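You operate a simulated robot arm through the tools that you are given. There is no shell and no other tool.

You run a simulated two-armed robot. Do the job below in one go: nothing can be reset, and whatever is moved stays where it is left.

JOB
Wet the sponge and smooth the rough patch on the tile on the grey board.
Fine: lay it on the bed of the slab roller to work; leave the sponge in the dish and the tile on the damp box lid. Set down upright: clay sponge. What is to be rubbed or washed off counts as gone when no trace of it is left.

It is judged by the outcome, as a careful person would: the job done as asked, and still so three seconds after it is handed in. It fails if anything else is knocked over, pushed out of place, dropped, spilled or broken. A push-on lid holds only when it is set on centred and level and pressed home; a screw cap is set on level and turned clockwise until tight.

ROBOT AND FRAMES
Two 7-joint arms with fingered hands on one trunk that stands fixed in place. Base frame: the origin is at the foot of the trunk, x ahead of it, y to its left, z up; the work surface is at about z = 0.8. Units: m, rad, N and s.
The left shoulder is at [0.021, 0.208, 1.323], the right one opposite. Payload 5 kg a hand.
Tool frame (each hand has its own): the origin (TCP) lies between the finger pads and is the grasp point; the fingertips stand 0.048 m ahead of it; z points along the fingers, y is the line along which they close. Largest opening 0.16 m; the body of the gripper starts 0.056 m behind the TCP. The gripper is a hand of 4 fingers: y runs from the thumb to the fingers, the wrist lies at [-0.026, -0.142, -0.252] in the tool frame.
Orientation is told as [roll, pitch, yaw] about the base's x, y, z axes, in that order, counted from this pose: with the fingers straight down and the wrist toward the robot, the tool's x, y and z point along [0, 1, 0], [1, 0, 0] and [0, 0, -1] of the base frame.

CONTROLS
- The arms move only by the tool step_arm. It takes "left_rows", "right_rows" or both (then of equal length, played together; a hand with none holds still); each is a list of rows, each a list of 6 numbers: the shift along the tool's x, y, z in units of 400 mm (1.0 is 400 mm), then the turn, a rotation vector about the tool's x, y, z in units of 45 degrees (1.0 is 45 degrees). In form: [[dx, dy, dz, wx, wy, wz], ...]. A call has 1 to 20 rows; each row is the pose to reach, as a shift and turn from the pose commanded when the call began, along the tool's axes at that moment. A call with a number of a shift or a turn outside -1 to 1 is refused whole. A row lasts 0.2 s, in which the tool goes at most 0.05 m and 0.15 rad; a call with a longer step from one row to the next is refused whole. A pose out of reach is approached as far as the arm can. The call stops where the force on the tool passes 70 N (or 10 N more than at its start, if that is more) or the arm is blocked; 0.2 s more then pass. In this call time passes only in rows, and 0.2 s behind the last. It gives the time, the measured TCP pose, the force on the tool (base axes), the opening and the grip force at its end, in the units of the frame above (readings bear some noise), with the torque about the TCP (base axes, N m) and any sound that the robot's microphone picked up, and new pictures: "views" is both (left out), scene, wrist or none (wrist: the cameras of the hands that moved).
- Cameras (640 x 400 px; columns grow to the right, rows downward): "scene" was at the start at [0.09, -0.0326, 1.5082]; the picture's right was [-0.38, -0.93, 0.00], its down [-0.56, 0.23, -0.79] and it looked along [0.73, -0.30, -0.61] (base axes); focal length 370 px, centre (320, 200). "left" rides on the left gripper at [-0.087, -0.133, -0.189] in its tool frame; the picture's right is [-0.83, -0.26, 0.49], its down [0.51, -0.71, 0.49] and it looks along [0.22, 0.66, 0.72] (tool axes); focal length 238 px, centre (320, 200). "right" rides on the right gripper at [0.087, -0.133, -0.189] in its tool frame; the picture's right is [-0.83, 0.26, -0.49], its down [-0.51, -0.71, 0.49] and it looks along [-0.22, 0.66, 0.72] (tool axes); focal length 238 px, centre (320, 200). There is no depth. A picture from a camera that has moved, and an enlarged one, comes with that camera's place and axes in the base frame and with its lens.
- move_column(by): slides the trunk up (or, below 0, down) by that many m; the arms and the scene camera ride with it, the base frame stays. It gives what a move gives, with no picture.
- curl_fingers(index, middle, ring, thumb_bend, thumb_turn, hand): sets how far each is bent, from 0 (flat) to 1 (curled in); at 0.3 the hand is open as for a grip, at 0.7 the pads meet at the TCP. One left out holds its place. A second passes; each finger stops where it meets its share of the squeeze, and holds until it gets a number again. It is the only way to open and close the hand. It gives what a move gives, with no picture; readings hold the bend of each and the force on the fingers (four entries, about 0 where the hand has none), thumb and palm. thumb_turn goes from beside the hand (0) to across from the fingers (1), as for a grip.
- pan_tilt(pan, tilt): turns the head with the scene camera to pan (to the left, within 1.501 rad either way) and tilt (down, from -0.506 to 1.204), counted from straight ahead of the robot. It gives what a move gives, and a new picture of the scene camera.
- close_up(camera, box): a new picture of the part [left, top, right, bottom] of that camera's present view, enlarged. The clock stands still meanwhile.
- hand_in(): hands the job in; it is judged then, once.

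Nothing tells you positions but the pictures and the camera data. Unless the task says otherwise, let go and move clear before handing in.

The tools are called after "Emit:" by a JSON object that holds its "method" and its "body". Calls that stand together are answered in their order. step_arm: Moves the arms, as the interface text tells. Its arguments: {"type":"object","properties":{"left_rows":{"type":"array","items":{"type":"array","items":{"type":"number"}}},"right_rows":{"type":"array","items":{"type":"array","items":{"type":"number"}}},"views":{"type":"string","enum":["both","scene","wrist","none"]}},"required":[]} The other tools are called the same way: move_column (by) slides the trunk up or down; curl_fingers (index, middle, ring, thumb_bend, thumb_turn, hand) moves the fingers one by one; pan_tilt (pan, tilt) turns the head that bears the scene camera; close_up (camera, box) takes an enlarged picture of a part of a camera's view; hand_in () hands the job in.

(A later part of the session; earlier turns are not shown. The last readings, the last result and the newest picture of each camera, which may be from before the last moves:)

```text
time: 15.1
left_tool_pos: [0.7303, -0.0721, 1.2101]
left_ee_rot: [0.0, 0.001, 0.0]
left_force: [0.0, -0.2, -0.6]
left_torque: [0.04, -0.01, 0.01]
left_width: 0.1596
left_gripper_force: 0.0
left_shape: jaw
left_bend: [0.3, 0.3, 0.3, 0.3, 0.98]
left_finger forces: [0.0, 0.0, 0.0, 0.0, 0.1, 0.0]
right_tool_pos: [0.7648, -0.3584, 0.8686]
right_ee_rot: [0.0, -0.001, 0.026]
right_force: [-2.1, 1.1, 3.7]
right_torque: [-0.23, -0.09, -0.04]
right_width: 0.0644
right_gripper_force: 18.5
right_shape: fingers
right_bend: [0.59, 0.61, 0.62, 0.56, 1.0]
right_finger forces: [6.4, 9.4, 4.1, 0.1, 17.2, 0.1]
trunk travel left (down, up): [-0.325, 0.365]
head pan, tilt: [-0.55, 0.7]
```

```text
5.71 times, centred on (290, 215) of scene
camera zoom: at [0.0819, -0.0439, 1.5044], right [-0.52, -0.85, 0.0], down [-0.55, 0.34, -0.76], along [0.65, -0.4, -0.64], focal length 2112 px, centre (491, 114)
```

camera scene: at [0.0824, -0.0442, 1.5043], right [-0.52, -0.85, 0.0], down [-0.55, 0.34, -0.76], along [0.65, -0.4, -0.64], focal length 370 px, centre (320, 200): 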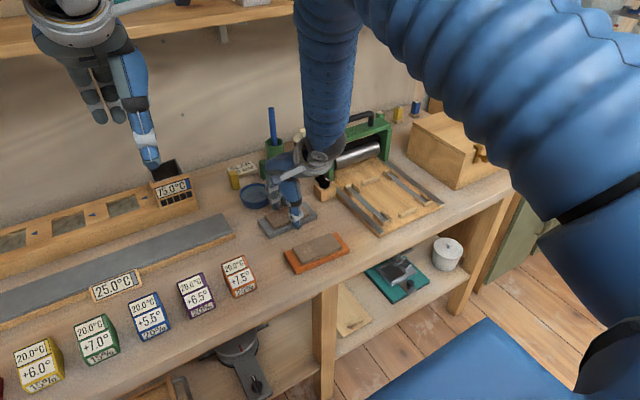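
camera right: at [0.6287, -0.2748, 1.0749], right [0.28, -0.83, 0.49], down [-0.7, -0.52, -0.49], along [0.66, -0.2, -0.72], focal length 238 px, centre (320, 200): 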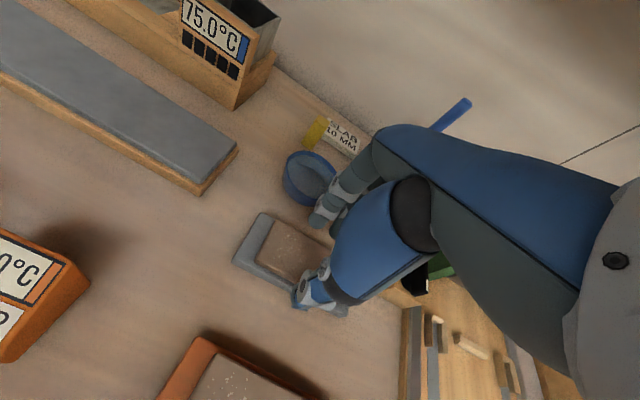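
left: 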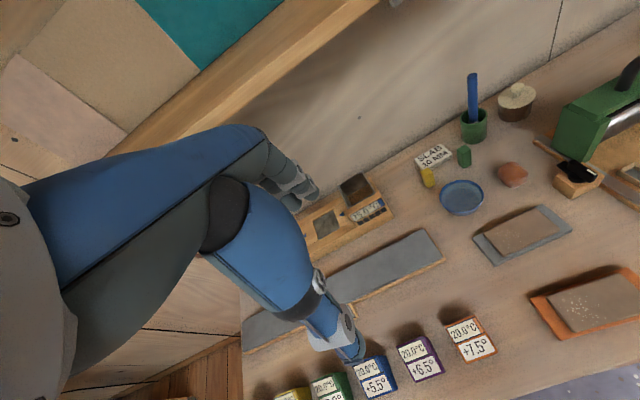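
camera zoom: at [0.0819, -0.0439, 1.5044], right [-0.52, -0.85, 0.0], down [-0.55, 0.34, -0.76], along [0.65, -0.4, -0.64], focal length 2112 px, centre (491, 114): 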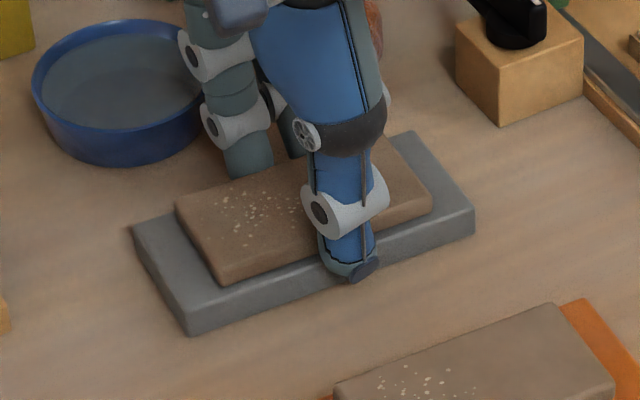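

The grip width equals the board's depth (about 0.065 m); the tile itself is about 0.05 m. I'll open, rise, set the opening just over the tile's width and probe down for the board top.

Emit:
{"method": "curl_fingers", "body": {"hand": "right", "index": 0.53, "middle": 0.53, "ring": 0.53, "thumb_bend": 0.53}}

Emit:
{"method": "step_arm", "body": {"right_rows": [[0, 0, -0.02, 0, 0, 0], [0, 0, -0.04, 0, 0, 0], [0, 0, -0.06, 0, 0, 0]], "views": "none"}}

Emit:
{"method": "curl_fingers", "body": {"hand": "right", "index": 0.57, "middle": 0.57, "ring": 0.57, "thumb_bend": 0.57}}

Emit:
{"method": "close_up", "body": {"camera": "scene", "box": [240, 180, 340, 250]}}

Emit:
{"method": "close_up", "body": {"camera": "right", "box": [230, 170, 360, 330]}}

```text
time: 16.1
left_tool_pos: [0.7304, -0.0724, 1.209]
left_ee_rot: [0.0, -0.001, 0.0]
left_force: [0.1, -0.7, 0.0]
left_torque: [-0.01, 0.0, -0.02]
left_width: 0.1597
left_gripper_force: 0.2
left_shape: jaw
left_bend: [0.3, 0.3, 0.3, 0.3, 0.98]
left_finger forces: [0.0, 0.0, 0.0, 0.0, 0.1, 0.1]
right_tool_pos: [0.7646, -0.3575, 0.8678]
right_ee_rot: [0.001, 0.0, 0.026]
right_force: [-0.5, 0.4, 0.6]
right_torque: [0.0, 0.01, -0.01]
right_width: 0.0789
right_gripper_force: 0.3
right_shape: fingers
right_bend: [0.53, 0.53, 0.53, 0.53, 1.0]
right_finger forces: [0.0, 0.1, 0.1, 0.0, 0.3, 0.0]
trunk travel left (down, up): [-0.325, 0.365]
head pan, tilt: [-0.55, 0.7]
```

```text
time: 16.9
left_tool_pos: [0.7311, -0.0713, 1.2101]
left_ee_rot: [0.001, 0.0, 0.0]
left_force: [-0.6, -0.4, -1.0]
left_torque: [0.01, -0.03, -0.01]
left_width: 0.1597
left_gripper_force: 0.0
left_shape: jaw
left_bend: [0.3, 0.3, 0.3, 0.3, 0.98]
left_finger forces: [0.0, 0.1, 0.0, 0.0, 0.0, 0.0]
right_tool_pos: [0.764, -0.3565, 0.8914]
right_ee_rot: [0.0, 0.0, 0.026]
right_force: [-0.3, 0.1, -0.9]
right_torque: [0.01, -0.05, 0.01]
right_width: 0.079
right_gripper_force: 0.1
right_shape: fingers
right_bend: [0.53, 0.53, 0.53, 0.53, 1.0]
right_finger forces: [0.0, 0.0, 0.0, 0.0, 0.0, 0.0]
trunk travel left (down, up): [-0.325, 0.365]
head pan, tilt: [-0.55, 0.7]
```

```text
time: 17.9
left_tool_pos: [0.7299, -0.072, 1.2096]
left_ee_rot: [0.0, 0.0, 0.001]
left_force: [0.1, 0.7, 0.1]
left_torque: [-0.02, -0.02, -0.01]
left_width: 0.1597
left_gripper_force: 0.1
left_shape: jaw
left_bend: [0.3, 0.3, 0.3, 0.3, 0.98]
left_finger forces: [0.0, 0.0, 0.0, 0.0, 0.0, 0.1]
right_tool_pos: [0.7641, -0.3583, 0.8912]
right_ee_rot: [0.0, 0.0, 0.026]
right_force: [-0.2, 0.5, 0.6]
right_torque: [0.01, 0.02, -0.01]
right_width: 0.0675
right_gripper_force: 0.1
right_shape: fingers
right_bend: [0.56, 0.56, 0.56, 0.56, 1.0]
right_finger forces: [0.0, 0.1, 0.0, 0.0, 0.2, 0.1]
trunk travel left (down, up): [-0.325, 0.365]
head pan, tilt: [-0.55, 0.7]
```

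```text
5.71 times, centred on (290, 215) of scene
camera zoom: at [0.0823, -0.044, 1.5043], right [-0.52, -0.85, 0.0], down [-0.55, 0.34, -0.76], along [0.65, -0.4, -0.64], focal length 2112 px, centre (491, 114)
```

zoom: 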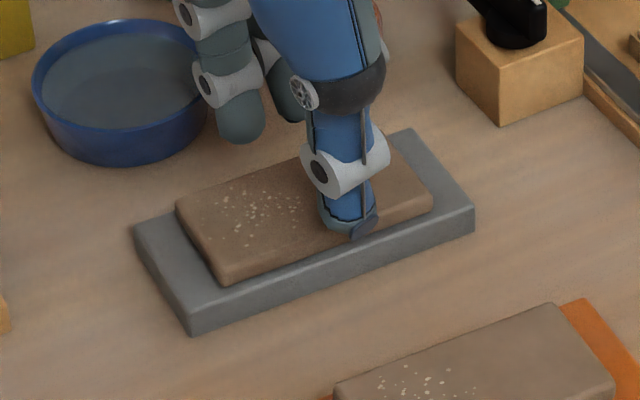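

```text
2.50 times, centred on (295, 250) of right
camera zoom: at [0.629, -0.2744, 1.0811], right [0.28, -0.83, 0.49], down [-0.7, -0.52, -0.49], along [0.66, -0.2, -0.72], focal length 596 px, centre (382, 75)
```

zoom: 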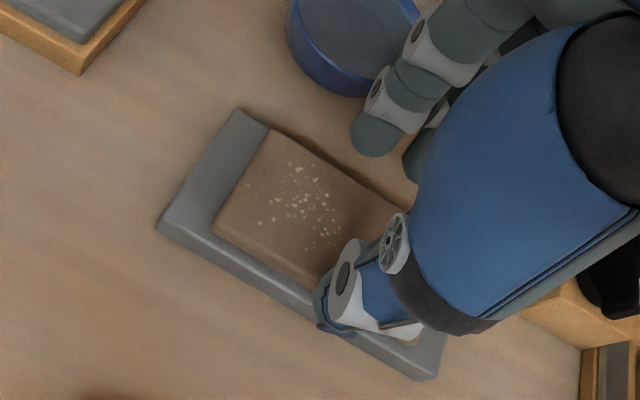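

I'll lower to a TCP height of 0.876 (10 mm above the failed grip) and close in small amounts; the width will tell whether it holds the tile (0.05) or the board (0.065).

Emit:
{"method": "step_arm", "body": {"right_rows": [[0, 0, 0.02, 0, 0, 0], [0, 0, 0.038, 0, 0, 0]], "views": "none"}}

Emit:
{"method": "curl_fingers", "body": {"hand": "right", "index": 0.62, "middle": 0.62, "ring": 0.62, "thumb_bend": 0.62}}

Emit:
{"method": "close_up", "body": {"camera": "scene", "box": [240, 180, 340, 250]}}

Emit:
{"method": "close_up", "body": {"camera": "right", "box": [230, 170, 360, 330]}}

```text
time: 18.5
left_tool_pos: [0.7293, -0.0717, 1.211]
left_ee_rot: [0.001, 0.0, 0.001]
left_force: [-0.7, 0.7, 0.1]
left_torque: [-0.06, -0.04, -0.01]
left_width: 0.1594
left_gripper_force: 0.1
left_shape: jaw
left_bend: [0.3, 0.3, 0.3, 0.3, 0.98]
left_finger forces: [0.0, 0.0, 0.1, 0.0, 0.0, 0.0]
right_tool_pos: [0.7663, -0.3569, 0.8773]
right_ee_rot: [0.001, -0.001, 0.025]
right_force: [-1.1, 1.4, 6.4]
right_torque: [-0.01, 0.3, 0.0]
right_width: 0.0676
right_gripper_force: 2.7
right_shape: fingers
right_bend: [0.56, 0.56, 0.56, 0.56, 1.0]
right_finger forces: [0.0, 0.0, 0.0, 0.1, 6.5, 0.0]
trunk travel left (down, up): [-0.325, 0.365]
head pan, tilt: [-0.55, 0.7]
```

```text
time: 19.5
left_tool_pos: [0.729, -0.0714, 1.2102]
left_ee_rot: [0.001, 0.0, -0.001]
left_force: [-0.5, 0.3, -0.4]
left_torque: [-0.01, 0.02, -0.01]
left_width: 0.1597
left_gripper_force: 0.0
left_shape: jaw
left_bend: [0.3, 0.3, 0.3, 0.3, 0.98]
left_finger forces: [0.0, 0.0, 0.0, 0.1, 0.1, 0.1]
right_tool_pos: [0.7663, -0.3568, 0.877]
right_ee_rot: [0.001, -0.002, 0.025]
right_force: [-2.1, 0.2, 15.4]
right_torque: [-0.07, 0.45, -0.04]
right_width: 0.0607
right_gripper_force: 12.5
right_shape: fingers
right_bend: [0.59, 0.6, 0.62, 0.58, 1.0]
right_finger forces: [4.5, 3.6, 0.0, 0.0, 16.5, 0.1]
trunk travel left (down, up): [-0.325, 0.365]
head pan, tilt: [-0.55, 0.7]
```

```text
5.71 times, centred on (290, 215) of scene
camera zoom: at [0.081, -0.0435, 1.5045], right [-0.52, -0.85, 0.0], down [-0.55, 0.34, -0.77], along [0.65, -0.4, -0.64], focal length 2112 px, centre (491, 114)
```

zoom: 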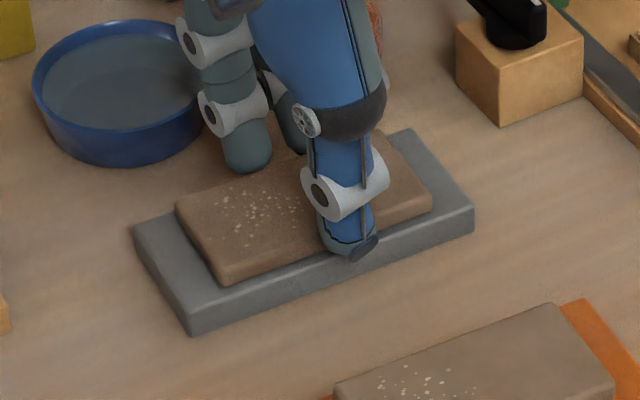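

```text
2.50 times, centred on (295, 250) of right
camera zoom: at [0.6289, -0.2737, 1.066], right [0.28, -0.83, 0.49], down [-0.7, -0.52, -0.49], along [0.66, -0.2, -0.72], focal length 596 px, centre (382, 75)
```

zoom: 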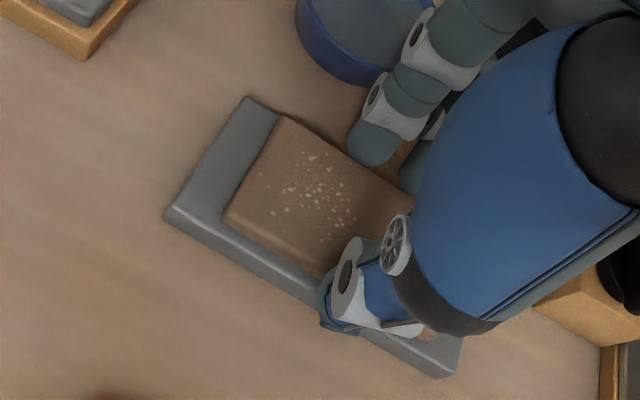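

The thumb is resting on the board (15 N up), the fingers are on the tile's back edge. I'll rise 4 mm to unload the thumb, then squeeze the tile.

Emit:
{"method": "step_arm", "body": {"right_rows": [[0, 0, -0.005, 0, 0, 0], [0, 0, -0.01, 0, 0, 0]], "views": "none"}}

Emit:
{"method": "curl_fingers", "body": {"hand": "right", "index": 0.64, "middle": 0.64, "ring": 0.64, "thumb_bend": 0.64}}

Emit:
{"method": "close_up", "body": {"camera": "scene", "box": [240, 180, 340, 250]}}

```text
time: 20.1
left_tool_pos: [0.7293, -0.0724, 1.2093]
left_ee_rot: [0.002, -0.001, 0.0]
left_force: [-0.1, 0.8, 0.0]
left_torque: [-0.02, -0.03, 0.01]
left_width: 0.1595
left_gripper_force: 0.0
left_shape: jaw
left_bend: [0.3, 0.3, 0.3, 0.3, 0.98]
left_finger forces: [0.0, 0.1, 0.0, 0.0, 0.0, 0.1]
right_tool_pos: [0.7646, -0.3564, 0.8791]
right_ee_rot: [0.0, 0.0, 0.025]
right_force: [1.4, -1.5, 5.2]
right_torque: [-0.07, 0.03, 0.02]
right_width: 0.0489
right_gripper_force: 2.4
right_shape: fingers
right_bend: [0.61, 0.61, 0.62, 0.61, 1.0]
right_finger forces: [1.4, 1.1, 0.0, 0.1, 2.7, 0.1]
trunk travel left (down, up): [-0.325, 0.365]
head pan, tilt: [-0.55, 0.7]
```

```text
time: 21.1
left_tool_pos: [0.7295, -0.0721, 1.2096]
left_ee_rot: [-0.001, 0.001, 0.001]
left_force: [-0.1, 0.6, 0.6]
left_torque: [-0.01, -0.02, 0.02]
left_width: 0.1597
left_gripper_force: 0.1
left_shape: jaw
left_bend: [0.3, 0.3, 0.3, 0.3, 0.98]
left_finger forces: [0.1, 0.0, 0.0, 0.0, 0.1, 0.1]
right_tool_pos: [0.7655, -0.3562, 0.8806]
right_ee_rot: [0.0, -0.003, 0.026]
right_force: [1.3, 1.1, 8.1]
right_torque: [-0.04, -0.27, 0.02]
right_width: 0.0412
right_gripper_force: 5.7
right_shape: fingers
right_bend: [0.63, 0.63, 0.64, 0.62, 1.0]
right_finger forces: [2.8, 5.4, 0.1, 0.0, 3.3, 0.0]
trunk travel left (down, up): [-0.325, 0.365]
head pan, tilt: [-0.55, 0.7]
```

```text
5.71 times, centred on (290, 215) of scene
camera zoom: at [0.0819, -0.0437, 1.5044], right [-0.52, -0.85, 0.0], down [-0.55, 0.34, -0.76], along [0.65, -0.4, -0.64], focal length 2112 px, centre (491, 114)
```

zoom: 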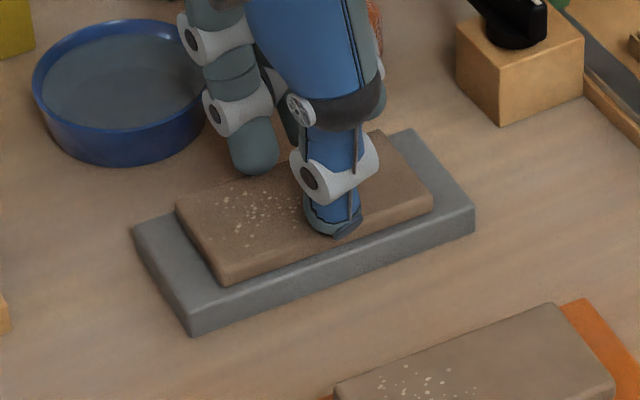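

The thumb slid up over the tile's rounded edge when squeezed hard at that height. I'll open again, go slightly lower, and use a gentler squeeze, since the tile is light.

Emit:
{"method": "curl_fingers", "body": {"hand": "right", "index": 0.56, "middle": 0.56, "ring": 0.56, "thumb_bend": 0.56}}

Emit:
{"method": "step_arm", "body": {"right_rows": [[0, 0, 0.004, 0, 0, 0], [0, 0, 0.008, 0, 0, 0]], "views": "none"}}

Emit:
{"method": "curl_fingers", "body": {"hand": "right", "index": 0.6, "middle": 0.6, "ring": 0.6, "thumb_bend": 0.59}}

Emit:
{"method": "close_up", "body": {"camera": "scene", "box": [240, 180, 340, 250]}}

```text
time: 22.1
left_tool_pos: [0.7296, -0.0723, 1.2089]
left_ee_rot: [0.0, 0.0, 0.0]
left_force: [-0.4, -0.3, -0.7]
left_torque: [0.0, 0.01, 0.02]
left_width: 0.1598
left_gripper_force: 0.0
left_shape: jaw
left_bend: [0.3, 0.3, 0.3, 0.3, 0.98]
left_finger forces: [0.0, 0.0, 0.2, 0.1, 0.1, 0.1]
right_tool_pos: [0.7651, -0.3573, 0.8799]
right_ee_rot: [0.0, 0.001, 0.027]
right_force: [-0.1, -0.3, -0.4]
right_torque: [-0.04, 0.02, -0.03]
right_width: 0.0669
right_gripper_force: 0.0
right_shape: fingers
right_bend: [0.56, 0.56, 0.56, 0.56, 1.0]
right_finger forces: [0.0, 0.1, 0.1, 0.0, 0.2, 0.0]
trunk travel left (down, up): [-0.325, 0.365]
head pan, tilt: [-0.55, 0.7]
```

```text
time: 22.7
left_tool_pos: [0.7295, -0.0723, 1.2094]
left_ee_rot: [0.002, 0.0, -0.001]
left_force: [-0.8, 0.6, 0.0]
left_torque: [0.03, 0.0, -0.01]
left_width: 0.1597
left_gripper_force: 0.1
left_shape: jaw
left_bend: [0.3, 0.3, 0.3, 0.3, 0.98]
left_finger forces: [0.0, 0.0, 0.0, 0.1, 0.0, 0.0]
right_tool_pos: [0.7647, -0.3581, 0.8785]
right_ee_rot: [0.002, -0.001, 0.025]
right_force: [-0.5, -0.5, 3.3]
right_torque: [-0.04, 0.12, 0.01]
right_width: 0.0671
right_gripper_force: 1.8
right_shape: fingers
right_bend: [0.56, 0.56, 0.56, 0.56, 1.0]
right_finger forces: [0.0, 0.1, 0.0, 0.0, 2.7, 0.0]
trunk travel left (down, up): [-0.325, 0.365]
head pan, tilt: [-0.55, 0.7]
```

```text
time: 23.7
left_tool_pos: [0.7301, -0.0725, 1.2098]
left_ee_rot: [0.0, 0.0, 0.001]
left_force: [-0.4, -0.9, 0.3]
left_torque: [-0.01, 0.0, 0.01]
left_width: 0.1596
left_gripper_force: 0.0
left_shape: jaw
left_bend: [0.3, 0.3, 0.3, 0.3, 0.98]
left_finger forces: [0.1, 0.0, 0.0, 0.0, 0.0, 0.1]
right_tool_pos: [0.7649, -0.357, 0.8769]
right_ee_rot: [0.0, -0.001, 0.028]
right_force: [0.4, -0.2, 3.9]
right_torque: [-0.01, 0.05, -0.03]
right_width: 0.0603
right_gripper_force: 4.5
right_shape: fingers
right_bend: [0.59, 0.59, 0.6, 0.57, 1.0]
right_finger forces: [2.5, 0.9, 0.0, 0.1, 4.4, 0.0]
trunk travel left (down, up): [-0.325, 0.365]
head pan, tilt: [-0.55, 0.7]
```

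```text
5.71 times, centred on (290, 215) of scene
camera zoom: at [0.0821, -0.0439, 1.5044], right [-0.52, -0.85, 0.0], down [-0.55, 0.34, -0.76], along [0.65, -0.4, -0.64], focal length 2112 px, centre (491, 114)
```

zoom: 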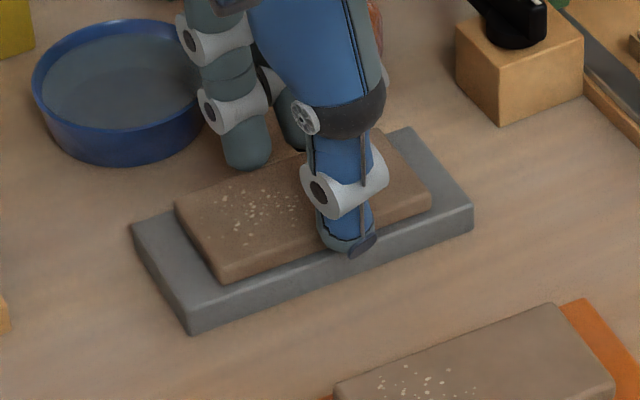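

Width 0.060 suggests the thumb is catching the board's front edge while the tile itself is about 0.049. I'll rise 2.5 mm so the thumb clears the board, then close gently.

Emit:
{"method": "step_arm", "body": {"right_rows": [[0, 0, -0.003, 0, 0, 0], [0, 0, -0.006, 0, 0, 0]], "views": "none"}}

Emit:
{"method": "curl_fingers", "body": {"hand": "right", "index": 0.61, "middle": 0.61, "ring": 0.62, "thumb_bend": 0.615}}

Emit:
{"method": "close_up", "body": {"camera": "scene", "box": [240, 180, 340, 250]}}

Emit:
{"method": "close_up", "body": {"camera": "right", "box": [270, 190, 350, 300]}}

```text
time: 24.3
left_tool_pos: [0.7297, -0.072, 1.2092]
left_ee_rot: [0.0, 0.002, 0.0]
left_force: [-0.1, -0.5, 0.6]
left_torque: [0.03, -0.03, 0.0]
left_width: 0.1598
left_gripper_force: 0.1
left_shape: jaw
left_bend: [0.3, 0.3, 0.3, 0.3, 0.98]
left_finger forces: [0.0, 0.1, 0.0, 0.1, 0.1, 0.0]
right_tool_pos: [0.7631, -0.357, 0.8799]
right_ee_rot: [-0.001, 0.001, 0.026]
right_force: [1.1, 0.4, 1.2]
right_torque: [-0.01, -0.03, -0.03]
right_width: 0.058
right_gripper_force: 1.6
right_shape: fingers
right_bend: [0.59, 0.6, 0.6, 0.58, 1.0]
right_finger forces: [1.2, 0.3, 0.0, 0.0, 1.2, 0.1]
trunk travel left (down, up): [-0.325, 0.365]
head pan, tilt: [-0.55, 0.7]
```

```text
time: 25.3
left_tool_pos: [0.7295, -0.0722, 1.2085]
left_ee_rot: [0.001, 0.002, 0.002]
left_force: [0.5, 0.0, 0.4]
left_torque: [0.02, -0.02, -0.04]
left_width: 0.1597
left_gripper_force: 0.1
left_shape: jaw
left_bend: [0.3, 0.3, 0.3, 0.3, 0.98]
left_finger forces: [0.0, 0.0, 0.0, 0.0, 0.0, 0.0]
right_tool_pos: [0.7635, -0.3567, 0.8792]
right_ee_rot: [0.0, 0.0, 0.025]
right_force: [0.2, -0.4, 3.4]
right_torque: [-0.01, 0.02, -0.03]
right_width: 0.0533
right_gripper_force: 2.4
right_shape: fingers
right_bend: [0.6, 0.61, 0.62, 0.59, 1.0]
right_finger forces: [1.8, 0.9, 0.0, 0.0, 2.6, 0.0]
trunk travel left (down, up): [-0.325, 0.365]
head pan, tilt: [-0.55, 0.7]
```

```text
5.71 times, centred on (290, 215) of scene
camera zoom: at [0.0821, -0.044, 1.5044], right [-0.52, -0.85, 0.0], down [-0.55, 0.34, -0.76], along [0.65, -0.4, -0.64], focal length 2112 px, centre (491, 114)
```

zoom: 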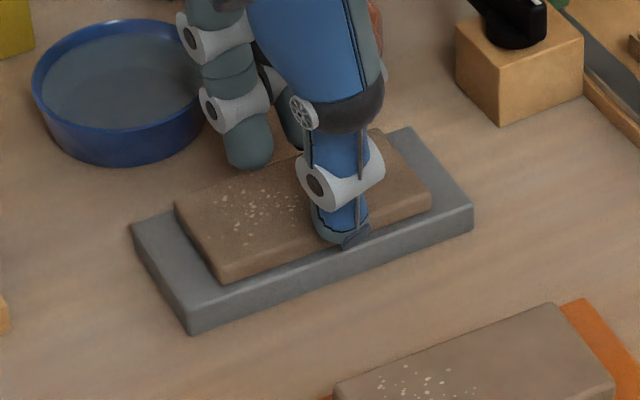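

```text
3.64 times, centred on (310, 245) of right
camera zoom: at [0.6287, -0.2738, 1.0696], right [0.28, -0.83, 0.49], down [-0.7, -0.52, -0.49], along [0.66, -0.2, -0.72], focal length 867 px, centre (356, 36)
```

zoom: 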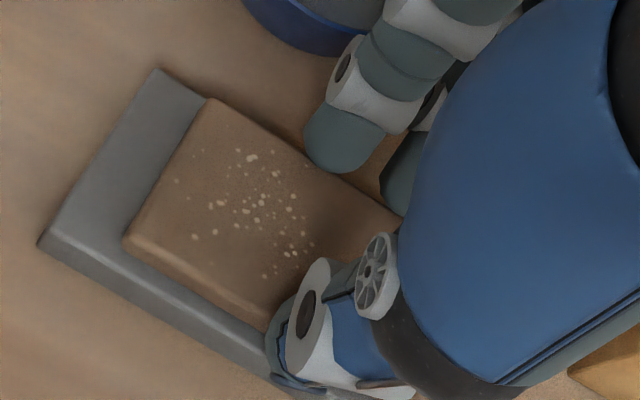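

The fingers' tips sit higher than the thumb's, about at the tile's top edge. I'll open, rise, tilt the hand about 0.16 rad so the far fingers come lower, and shift forward to compensate.

Emit:
{"method": "curl_fingers", "body": {"hand": "right", "index": 0.55, "middle": 0.55, "ring": 0.55, "thumb_bend": 0.55}}

Emit:
{"method": "step_arm", "body": {"right_rows": [[0, 0, -0.02, 0, 0, 0], [0, 0, -0.04, 0, 0, 0], [0, 0.01, -0.04, 0.1, 0, 0], [0, 0.021, -0.04, 0.204, 0, 0]], "views": "none"}}

Emit:
{"method": "close_up", "body": {"camera": "scene", "box": [240, 180, 340, 250]}}

Emit:
{"method": "close_up", "body": {"camera": "right", "box": [230, 170, 360, 330]}}

Emit:
{"method": "close_up", "body": {"camera": "left", "box": [460, 160, 580, 280]}}

```text
time: 26.3
left_tool_pos: [0.7301, -0.0721, 1.2081]
left_ee_rot: [0.0, -0.001, 0.0]
left_force: [-0.7, -1.3, 0.3]
left_torque: [-0.02, 0.03, 0.03]
left_width: 0.1596
left_gripper_force: 0.0
left_shape: jaw
left_bend: [0.3, 0.3, 0.3, 0.3, 0.98]
left_finger forces: [0.0, 0.1, 0.0, 0.1, 0.0, 0.0]
right_tool_pos: [0.7649, -0.3578, 0.8791]
right_ee_rot: [0.001, 0.0, 0.027]
right_force: [-0.3, -0.2, 0.4]
right_torque: [-0.05, 0.0, 0.02]
right_width: 0.0706
right_gripper_force: 0.1
right_shape: fingers
right_bend: [0.55, 0.55, 0.55, 0.55, 1.0]
right_finger forces: [0.1, 0.0, 0.0, 0.0, 0.1, 0.0]
trunk travel left (down, up): [-0.325, 0.365]
head pan, tilt: [-0.55, 0.7]
```

```text
time: 27.3
left_tool_pos: [0.7298, -0.0725, 1.2096]
left_ee_rot: [0.0, 0.0, 0.0]
left_force: [0.4, -0.4, -0.6]
left_torque: [0.02, -0.01, 0.03]
left_width: 0.1598
left_gripper_force: 0.0
left_shape: jaw
left_bend: [0.3, 0.3, 0.3, 0.3, 0.98]
left_finger forces: [0.0, 0.0, 0.1, 0.1, 0.0, 0.0]
right_tool_pos: [0.7729, -0.3579, 0.8942]
right_ee_rot: [-0.001, 0.162, 0.026]
right_force: [-1.0, 0.1, -1.1]
right_torque: [0.01, -0.01, 0.0]
right_width: 0.0704
right_gripper_force: 0.0
right_shape: fingers
right_bend: [0.55, 0.55, 0.55, 0.55, 1.0]
right_finger forces: [0.0, 0.0, 0.0, 0.0, 0.1, 0.1]
trunk travel left (down, up): [-0.325, 0.365]
head pan, tilt: [-0.55, 0.7]
```

```text
5.71 times, centred on (290, 215) of scene
camera zoom: at [0.0828, -0.0442, 1.5043], right [-0.52, -0.85, 0.0], down [-0.55, 0.34, -0.76], along [0.65, -0.4, -0.64], focal length 2112 px, centre (491, 114)
```

zoom: 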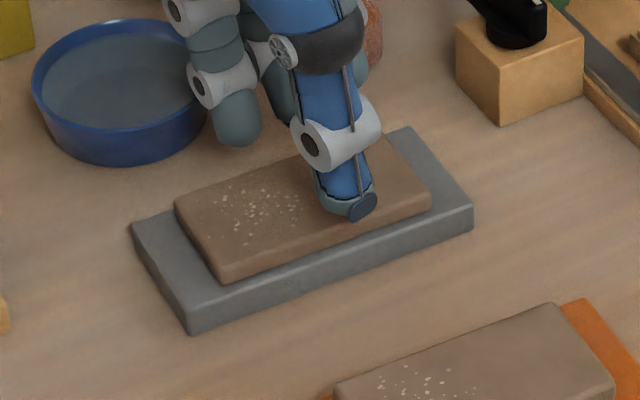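

```text
2.50 times, centred on (295, 250) of right
camera zoom: at [0.6695, -0.2731, 1.1028], right [0.36, -0.83, 0.44], down [-0.77, -0.53, -0.37], along [0.54, -0.2, -0.82], focal length 596 px, centre (382, 75)
```

zoom: 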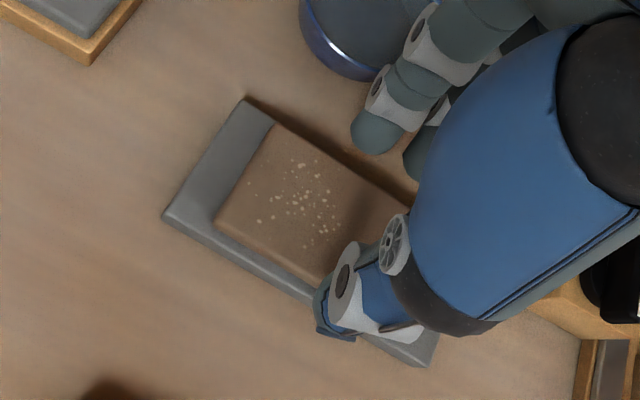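

```text
3.33 times, centred on (520, 220) of left
camera zoom: at [0.5983, -0.1607, 1.3979], right [-0.26, -0.83, -0.49], down [-0.71, 0.51, -0.49], along [0.66, 0.22, -0.72], focal length 794 px, centre (-347, 133)
```

zoom: 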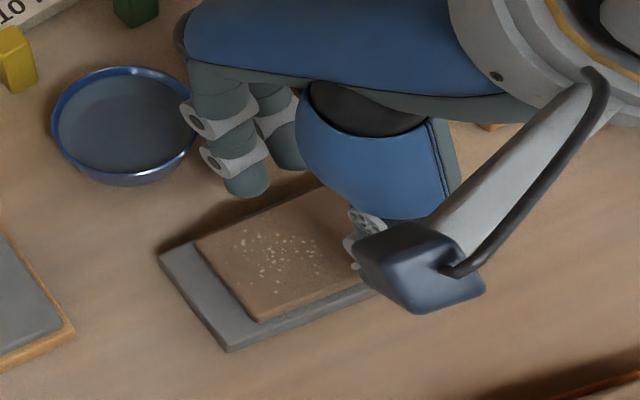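

Now lowering straight down (in tilted tool axes) to about 0.875.

Emit:
{"method": "step_arm", "body": {"right_rows": [[0, 0.004, 0.024, 0, 0, 0], [0, 0.0077, 0.047, 0, 0, 0]], "views": "none"}}

Emit:
{"method": "close_up", "body": {"camera": "scene", "box": [240, 180, 340, 250]}}

Emit:
{"method": "close_up", "body": {"camera": "right", "box": [230, 170, 360, 330]}}

```text
time: 27.9
left_tool_pos: [0.7304, -0.0722, 1.2102]
left_ee_rot: [0.0, -0.001, 0.0]
left_force: [0.5, -0.5, 0.4]
left_torque: [-0.03, 0.0, 0.0]
left_width: 0.1596
left_gripper_force: 0.0
left_shape: jaw
left_bend: [0.3, 0.3, 0.3, 0.3, 0.98]
left_finger forces: [0.0, 0.0, 0.0, 0.0, 0.1, 0.0]
right_tool_pos: [0.7739, -0.3566, 0.8759]
right_ee_rot: [0.001, 0.16, 0.026]
right_force: [0.3, -0.4, 0.0]
right_torque: [-0.04, -0.02, -0.01]
right_width: 0.0706
right_gripper_force: 0.0
right_shape: fingers
right_bend: [0.55, 0.55, 0.55, 0.55, 1.0]
right_finger forces: [0.0, 0.0, 0.0, 0.0, 0.0, 0.0]
trunk travel left (down, up): [-0.325, 0.365]
head pan, tilt: [-0.55, 0.7]
```

```text
5.71 times, centred on (290, 215) of scene
camera zoom: at [0.0823, -0.044, 1.5043], right [-0.52, -0.85, 0.0], down [-0.55, 0.34, -0.76], along [0.65, -0.4, -0.64], focal length 2112 px, centre (491, 114)
```

zoom: 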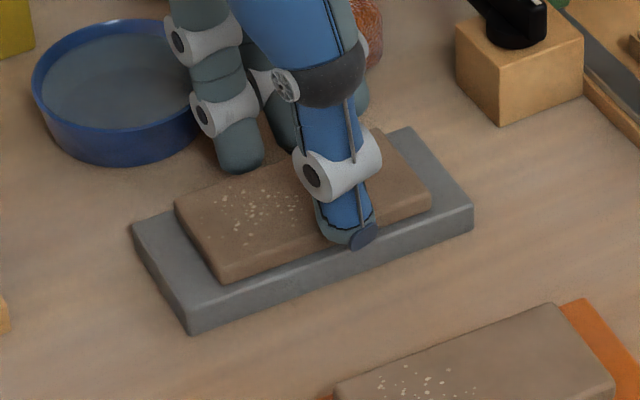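

```text
2.50 times, centred on (295, 250) of right
camera zoom: at [0.6697, -0.273, 1.0841], right [0.35, -0.83, 0.44], down [-0.77, -0.53, -0.37], along [0.54, -0.2, -0.82], focal length 596 px, centre (382, 75)
```

zoom: 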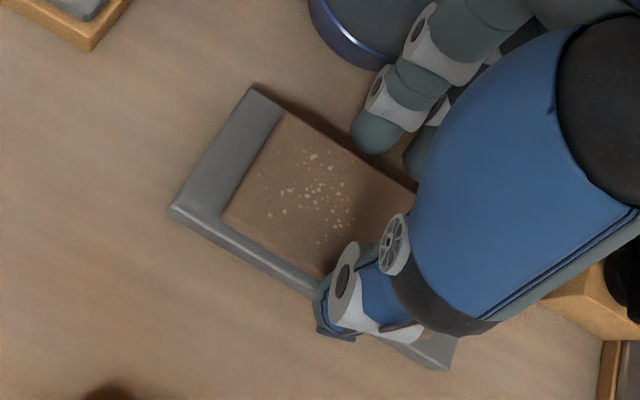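

Emit:
{"method": "step_arm", "body": {"right_rows": [[0, 0.0006, 0.0037, 0, 0, 0], [0, 0.0012, 0.0075, 0, 0, 0]], "views": "none"}}

Emit:
{"method": "step_arm", "body": {"right_rows": [[0, 0.0004, 0.0025, 0, 0, 0], [0, 0.0008, 0.005, 0, 0, 0]], "views": "none"}}

Emit:
{"method": "close_up", "body": {"camera": "scene", "box": [240, 180, 340, 250]}}

Emit:
{"method": "close_up", "body": {"camera": "right", "box": [230, 170, 360, 330]}}

```text
time: 28.5
left_tool_pos: [0.7294, -0.072, 1.2096]
left_ee_rot: [0.0, 0.0, 0.001]
left_force: [0.9, 0.4, 0.2]
left_torque: [0.03, -0.02, 0.01]
left_width: 0.1597
left_gripper_force: 0.0
left_shape: jaw
left_bend: [0.3, 0.3, 0.3, 0.3, 0.98]
left_finger forces: [0.1, 0.1, 0.1, 0.1, 0.0, 0.0]
right_tool_pos: [0.7739, -0.3578, 0.8727]
right_ee_rot: [-0.001, 0.16, 0.027]
right_force: [-0.7, -0.4, -0.6]
right_torque: [0.01, 0.0, 0.01]
right_width: 0.0704
right_gripper_force: 0.1
right_shape: fingers
right_bend: [0.55, 0.55, 0.55, 0.55, 1.0]
right_finger forces: [0.0, 0.0, 0.0, 0.0, 0.1, 0.0]
trunk travel left (down, up): [-0.325, 0.365]
head pan, tilt: [-0.55, 0.7]
```

```text
time: 29.1
left_tool_pos: [0.7305, -0.0723, 1.2095]
left_ee_rot: [0.0, 0.001, 0.001]
left_force: [0.9, -0.3, 0.3]
left_torque: [-0.02, 0.0, 0.02]
left_width: 0.1596
left_gripper_force: 0.0
left_shape: jaw
left_bend: [0.3, 0.3, 0.3, 0.3, 0.98]
left_finger forces: [0.1, 0.0, 0.1, 0.0, 0.0, 0.0]
right_tool_pos: [0.7739, -0.3574, 0.8702]
right_ee_rot: [0.001, 0.161, 0.028]
right_force: [0.2, 0.3, 1.1]
right_torque: [0.01, 0.07, 0.0]
right_width: 0.0706
right_gripper_force: 0.5
right_shape: fingers
right_bend: [0.55, 0.55, 0.55, 0.55, 1.0]
right_finger forces: [0.2, 0.0, 0.0, 0.0, 1.2, 0.1]
trunk travel left (down, up): [-0.325, 0.365]
head pan, tilt: [-0.55, 0.7]
```

```text
5.71 times, centred on (290, 215) of scene
camera zoom: at [0.0823, -0.044, 1.5044], right [-0.52, -0.85, 0.0], down [-0.55, 0.34, -0.76], along [0.65, -0.4, -0.64], focal length 2112 px, centre (491, 114)
```

zoom: 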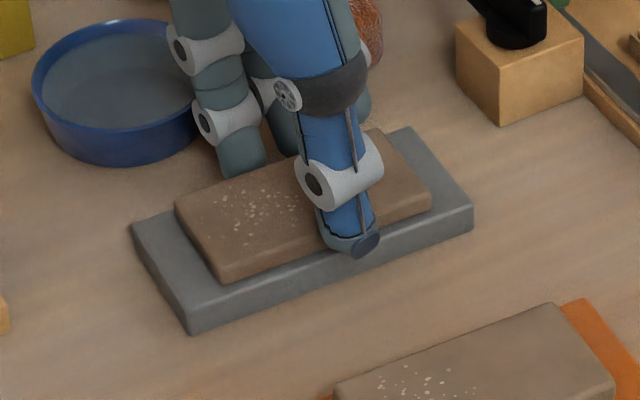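

```text
2.50 times, centred on (295, 250) of right
camera zoom: at [0.6689, -0.2734, 1.0792], right [0.35, -0.83, 0.44], down [-0.76, -0.53, -0.37], along [0.54, -0.2, -0.82], focal length 596 px, centre (382, 75)
```

zoom: 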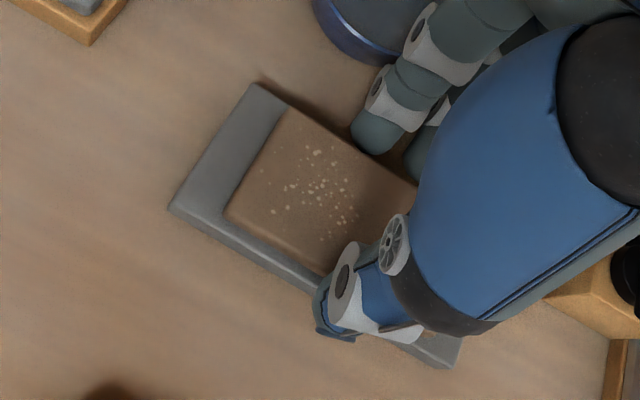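

Thumb just touches the board and the far fingers are now below the tile's top edge. Closing gently.

Emit:
{"method": "curl_fingers", "body": {"hand": "right", "index": 0.6, "middle": 0.6, "ring": 0.6, "thumb_bend": 0.59}}

Emit:
{"method": "close_up", "body": {"camera": "scene", "box": [240, 180, 340, 250]}}

Emit:
{"method": "close_up", "body": {"camera": "right", "box": [230, 170, 360, 330]}}

```text
time: 30.1
left_tool_pos: [0.7293, -0.0703, 1.2083]
left_ee_rot: [0.0, -0.001, -0.001]
left_force: [-0.6, -0.3, -0.9]
left_torque: [0.01, -0.02, 0.02]
left_width: 0.1596
left_gripper_force: 0.2
left_shape: jaw
left_bend: [0.3, 0.3, 0.3, 0.3, 0.98]
left_finger forces: [0.0, 0.1, 0.0, 0.0, 0.0, 0.0]
right_tool_pos: [0.7729, -0.3581, 0.8716]
right_ee_rot: [0.0, 0.161, 0.026]
right_force: [2.4, 0.3, 3.4]
right_torque: [-0.05, -0.15, 0.01]
right_width: 0.0661
right_gripper_force: 5.8
right_shape: fingers
right_bend: [0.57, 0.59, 0.6, 0.56, 1.0]
right_finger forces: [4.0, 3.0, 0.0, 0.0, 4.8, 0.0]
trunk travel left (down, up): [-0.325, 0.365]
head pan, tilt: [-0.55, 0.7]
```

```text
5.71 times, centred on (290, 215) of scene
camera zoom: at [0.0823, -0.044, 1.5043], right [-0.52, -0.85, 0.0], down [-0.55, 0.34, -0.76], along [0.65, -0.4, -0.64], focal length 2112 px, centre (491, 114)
```

zoom: 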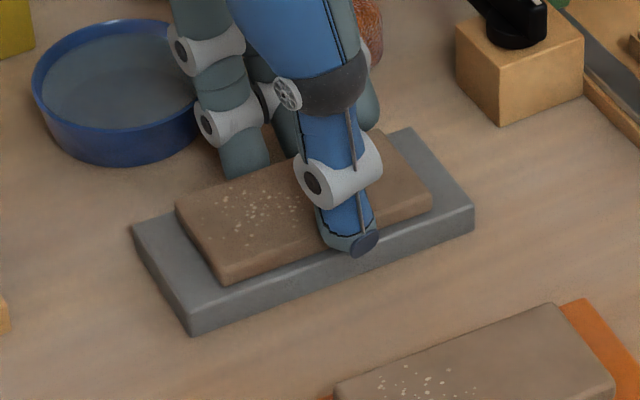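

```text
2.50 times, centred on (295, 250) of right
camera zoom: at [0.6691, -0.2734, 1.0793], right [0.35, -0.83, 0.44], down [-0.76, -0.53, -0.37], along [0.54, -0.2, -0.82], focal length 596 px, centre (382, 75)
```

zoom: 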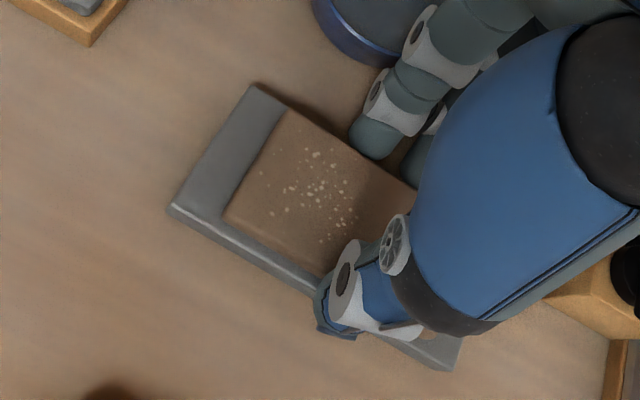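

The thumb is still catching the board's front edge, and only index and middle touch, so the tile is turned slightly clockwise from the hand. I'll open, rise 3 mm, tilt a bit more, and yaw the hand by −0.05.

Emit:
{"method": "curl_fingers", "body": {"hand": "right", "index": 0.55, "middle": 0.55, "ring": 0.55, "thumb_bend": 0.55}}

Emit:
{"method": "step_arm", "body": {"right_rows": [[0, 0, -0.01, 0, 0, 0], [0, 0.007, -0.008, 0.09, 0, 0.064]], "views": "none"}}

Emit:
{"method": "curl_fingers", "body": {"hand": "right", "index": 0.59, "middle": 0.59, "ring": 0.59, "thumb_bend": 0.6}}

Emit:
{"method": "close_up", "body": {"camera": "scene", "box": [240, 180, 340, 250]}}

Emit:
{"method": "close_up", "body": {"camera": "right", "box": [230, 170, 360, 330]}}

```text
time: 31.1
left_tool_pos: [0.7301, -0.072, 1.2081]
left_ee_rot: [0.0, 0.0, 0.001]
left_force: [-0.7, 0.6, 0.3]
left_torque: [-0.01, 0.0, 0.03]
left_width: 0.1596
left_gripper_force: 0.1
left_shape: jaw
left_bend: [0.3, 0.3, 0.3, 0.3, 0.98]
left_finger forces: [0.0, 0.0, 0.0, 0.0, 0.0, 0.1]
right_tool_pos: [0.7722, -0.3568, 0.8705]
right_ee_rot: [0.0, 0.161, 0.025]
right_force: [-0.8, 0.2, 0.9]
right_torque: [-0.03, 0.08, -0.01]
right_width: 0.0714
right_gripper_force: 0.9
right_shape: fingers
right_bend: [0.55, 0.55, 0.55, 0.55, 1.0]
right_finger forces: [0.0, 0.0, 0.1, 0.1, 1.0, 0.0]
trunk travel left (down, up): [-0.325, 0.365]
head pan, tilt: [-0.55, 0.7]
```

```text
time: 31.7
left_tool_pos: [0.7302, -0.0728, 1.2085]
left_ee_rot: [0.0, 0.002, 0.0]
left_force: [1.7, 1.0, -0.2]
left_torque: [-0.07, 0.05, -0.04]
left_width: 0.1593
left_gripper_force: 0.0
left_shape: jaw
left_bend: [0.3, 0.3, 0.3, 0.3, 0.98]
left_finger forces: [0.1, 0.1, 0.1, 0.0, 0.0, 0.1]
right_tool_pos: [0.7754, -0.3558, 0.8734]
right_ee_rot: [-0.009, 0.234, -0.026]
right_force: [-0.7, -0.2, -0.4]
right_torque: [0.01, 0.02, -0.01]
right_width: 0.0716
right_gripper_force: 0.0
right_shape: fingers
right_bend: [0.55, 0.55, 0.55, 0.55, 1.0]
right_finger forces: [0.1, 0.1, 0.1, 0.0, 0.0, 0.0]
trunk travel left (down, up): [-0.325, 0.365]
head pan, tilt: [-0.55, 0.7]
```

```text
time: 32.7
left_tool_pos: [0.7304, -0.0722, 1.209]
left_ee_rot: [-0.002, 0.0, -0.001]
left_force: [0.0, -0.6, -0.5]
left_torque: [-0.04, 0.02, 0.03]
left_width: 0.1596
left_gripper_force: 0.2
left_shape: jaw
left_bend: [0.3, 0.3, 0.3, 0.3, 0.98]
left_finger forces: [0.0, 0.0, 0.0, 0.1, 0.0, 0.0]
right_tool_pos: [0.7751, -0.3585, 0.8741]
right_ee_rot: [-0.01, 0.232, -0.026]
right_force: [0.2, 0.1, 0.2]
right_torque: [0.0, 0.03, -0.01]
right_width: 0.0535
right_gripper_force: 0.1
right_shape: fingers
right_bend: [0.59, 0.59, 0.59, 0.6, 1.0]
right_finger forces: [0.0, 0.0, 0.0, 0.0, 0.0, 0.1]
trunk travel left (down, up): [-0.325, 0.365]
head pan, tilt: [-0.55, 0.7]
```

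```text
5.71 times, centred on (290, 215) of scene
camera zoom: at [0.0825, -0.0441, 1.5043], right [-0.52, -0.85, 0.0], down [-0.55, 0.34, -0.76], along [0.65, -0.4, -0.64], focal length 2112 px, centre (491, 114)
```

zoom: 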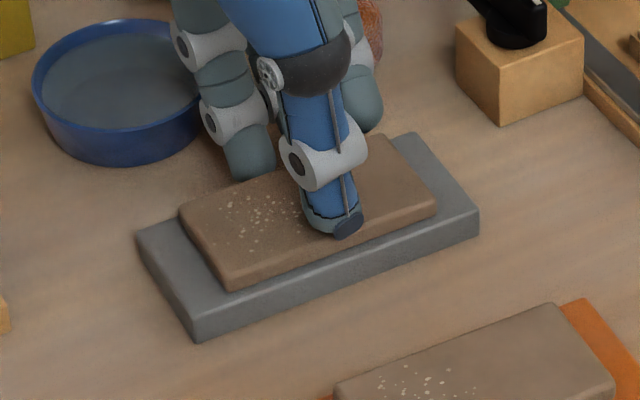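

```text
2.50 times, centred on (295, 250) of right
camera zoom: at [0.6913, -0.2667, 1.0879], right [0.34, -0.84, 0.42], down [-0.81, -0.49, -0.31], along [0.47, -0.24, -0.85], focal length 596 px, centre (382, 75)
```

zoom: 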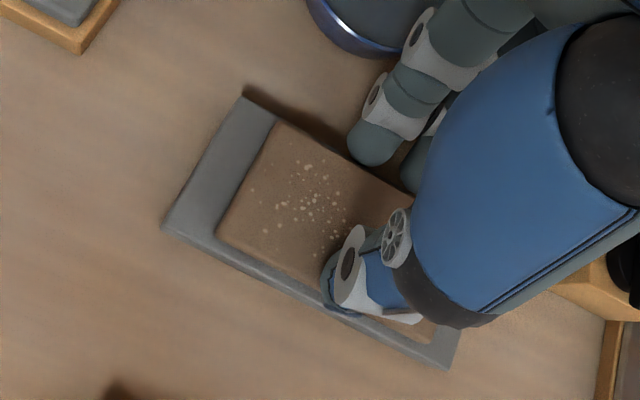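

No contact yet at 0.0535 m, with thumb in front of the tile and fingers behind it. Closing further.

Emit:
{"method": "curl_fingers", "body": {"hand": "right", "index": 0.62, "middle": 0.62, "ring": 0.62, "thumb_bend": 0.62}}

Emit:
{"method": "close_up", "body": {"camera": "scene", "box": [240, 180, 340, 250]}}

Emit:
{"method": "close_up", "body": {"camera": "right", "box": [230, 170, 360, 330]}}

```text
time: 33.7
left_tool_pos: [0.7287, -0.0721, 1.2096]
left_ee_rot: [0.001, 0.003, -0.001]
left_force: [0.8, -0.4, -0.1]
left_torque: [0.0, 0.0, 0.0]
left_width: 0.1594
left_gripper_force: 0.1
left_shape: jaw
left_bend: [0.3, 0.3, 0.3, 0.3, 0.98]
left_finger forces: [0.0, 0.1, 0.0, 0.0, 0.0, 0.1]
right_tool_pos: [0.7757, -0.3577, 0.8734]
right_ee_rot: [-0.011, 0.231, -0.027]
right_force: [0.4, -0.5, -0.2]
right_torque: [-0.03, -0.01, -0.03]
right_width: 0.044
right_gripper_force: 0.2
right_shape: fingers
right_bend: [0.62, 0.62, 0.62, 0.62, 1.0]
right_finger forces: [0.2, 0.1, 0.0, 0.1, 0.1, 0.0]
trunk travel left (down, up): [-0.325, 0.365]
head pan, tilt: [-0.55, 0.7]
```

```text
5.71 times, centred on (290, 215) of scene
camera zoom: at [0.0824, -0.0441, 1.5043], right [-0.52, -0.85, 0.0], down [-0.55, 0.34, -0.76], along [0.65, -0.4, -0.64], focal length 2112 px, centre (491, 114)
```

zoom: 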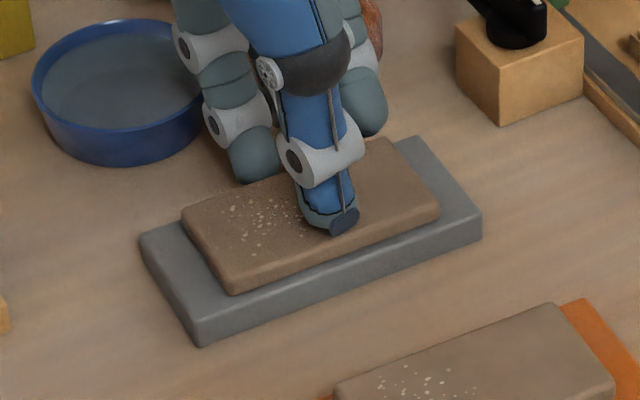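

```text
2.50 times, centred on (295, 250) of right
camera zoom: at [0.6913, -0.2667, 1.088], right [0.34, -0.84, 0.42], down [-0.81, -0.49, -0.31], along [0.47, -0.24, -0.85], focal length 596 px, centre (382, 75)
```

zoom: 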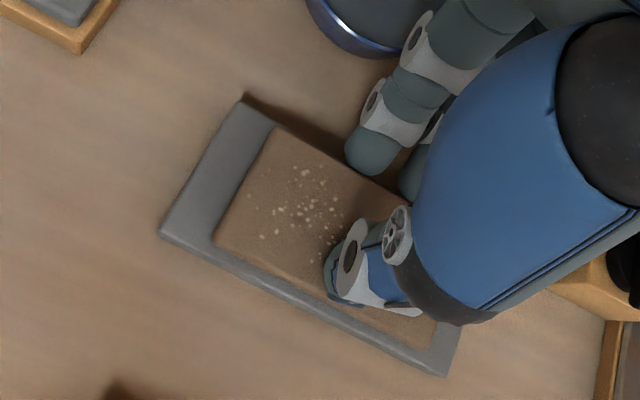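

The fingers were low enough to push the board a few mm, while the thumb rode over the tile, so the right tilt lies between. I'll open, rise, set the tilt to about 0.11 rad and recentre.

Emit:
{"method": "curl_fingers", "body": {"hand": "right", "index": 0.55, "middle": 0.55, "ring": 0.55, "thumb_bend": 0.55}}

Emit:
{"method": "step_arm", "body": {"right_rows": [[0, -0.0043, -0.018, 0, 0, 0], [0, -0.0086, -0.0365, 0, 0, 0], [0, -0.03, -0.0315, -0.155, 0, 0]], "views": "none"}}

Emit:
{"method": "close_up", "body": {"camera": "scene", "box": [240, 180, 340, 250]}}

Emit:
{"method": "close_up", "body": {"camera": "right", "box": [230, 170, 360, 330]}}

```text
time: 34.7
left_tool_pos: [0.7306, -0.0723, 1.2093]
left_ee_rot: [0.0, 0.0, 0.002]
left_force: [0.1, 1.3, -0.2]
left_torque: [0.0, 0.0, 0.03]
left_width: 0.1594
left_gripper_force: 0.0
left_shape: jaw
left_bend: [0.3, 0.3, 0.3, 0.3, 0.98]
left_finger forces: [0.0, 0.1, 0.1, 0.1, 0.0, 0.0]
right_tool_pos: [0.7757, -0.3579, 0.8737]
right_ee_rot: [-0.011, 0.229, -0.025]
right_force: [0.4, -0.7, 0.5]
right_torque: [0.01, 0.0, 0.01]
right_width: 0.0706
right_gripper_force: 0.1
right_shape: fingers
right_bend: [0.55, 0.55, 0.55, 0.55, 1.0]
right_finger forces: [0.0, 0.0, 0.0, 0.1, 0.0, 0.0]
trunk travel left (down, up): [-0.325, 0.365]
head pan, tilt: [-0.55, 0.7]
```

```text
time: 35.5
left_tool_pos: [0.7284, -0.0708, 1.2104]
left_ee_rot: [0.0, -0.002, 0.0]
left_force: [-0.3, -0.5, -0.9]
left_torque: [-0.05, -0.06, -0.03]
left_width: 0.1596
left_gripper_force: 0.1
left_shape: jaw
left_bend: [0.3, 0.3, 0.3, 0.3, 0.98]
left_finger forces: [0.0, 0.1, 0.0, 0.1, 0.1, 0.0]
right_tool_pos: [0.7674, -0.3556, 0.8901]
right_ee_rot: [-0.011, 0.107, -0.025]
right_force: [-0.3, 0.3, 0.5]
right_torque: [-0.1, 0.04, 0.01]
right_width: 0.0708
right_gripper_force: 0.0
right_shape: fingers
right_bend: [0.55, 0.55, 0.55, 0.55, 1.0]
right_finger forces: [0.1, 0.1, 0.0, 0.0, 0.0, 0.0]
trunk travel left (down, up): [-0.325, 0.365]
head pan, tilt: [-0.55, 0.7]
```

```text
5.71 times, centred on (290, 215) of scene
camera zoom: at [0.081, -0.0434, 1.5045], right [-0.52, -0.85, 0.0], down [-0.55, 0.34, -0.77], along [0.65, -0.4, -0.64], focal length 2112 px, centre (491, 114)
```

zoom: 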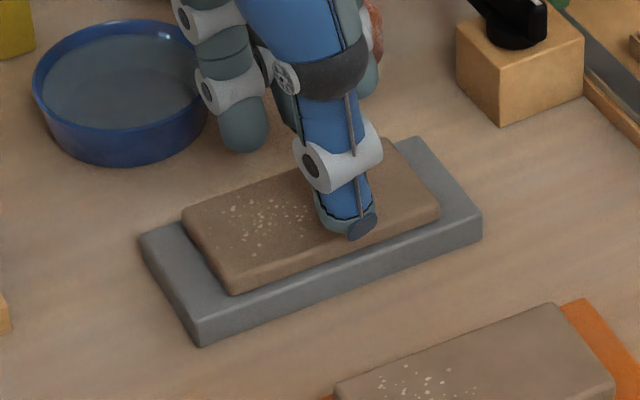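

```text
2.50 times, centred on (295, 250) of right
camera zoom: at [0.6563, -0.2653, 1.092], right [0.29, -0.84, 0.47], down [-0.77, -0.49, -0.41], along [0.57, -0.24, -0.79], focal length 596 px, centre (382, 75)
```

zoom: 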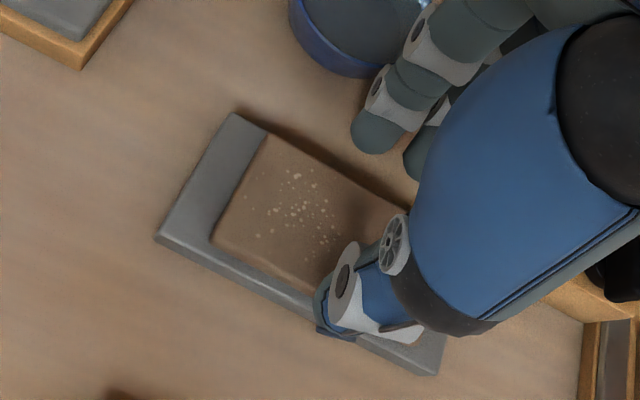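

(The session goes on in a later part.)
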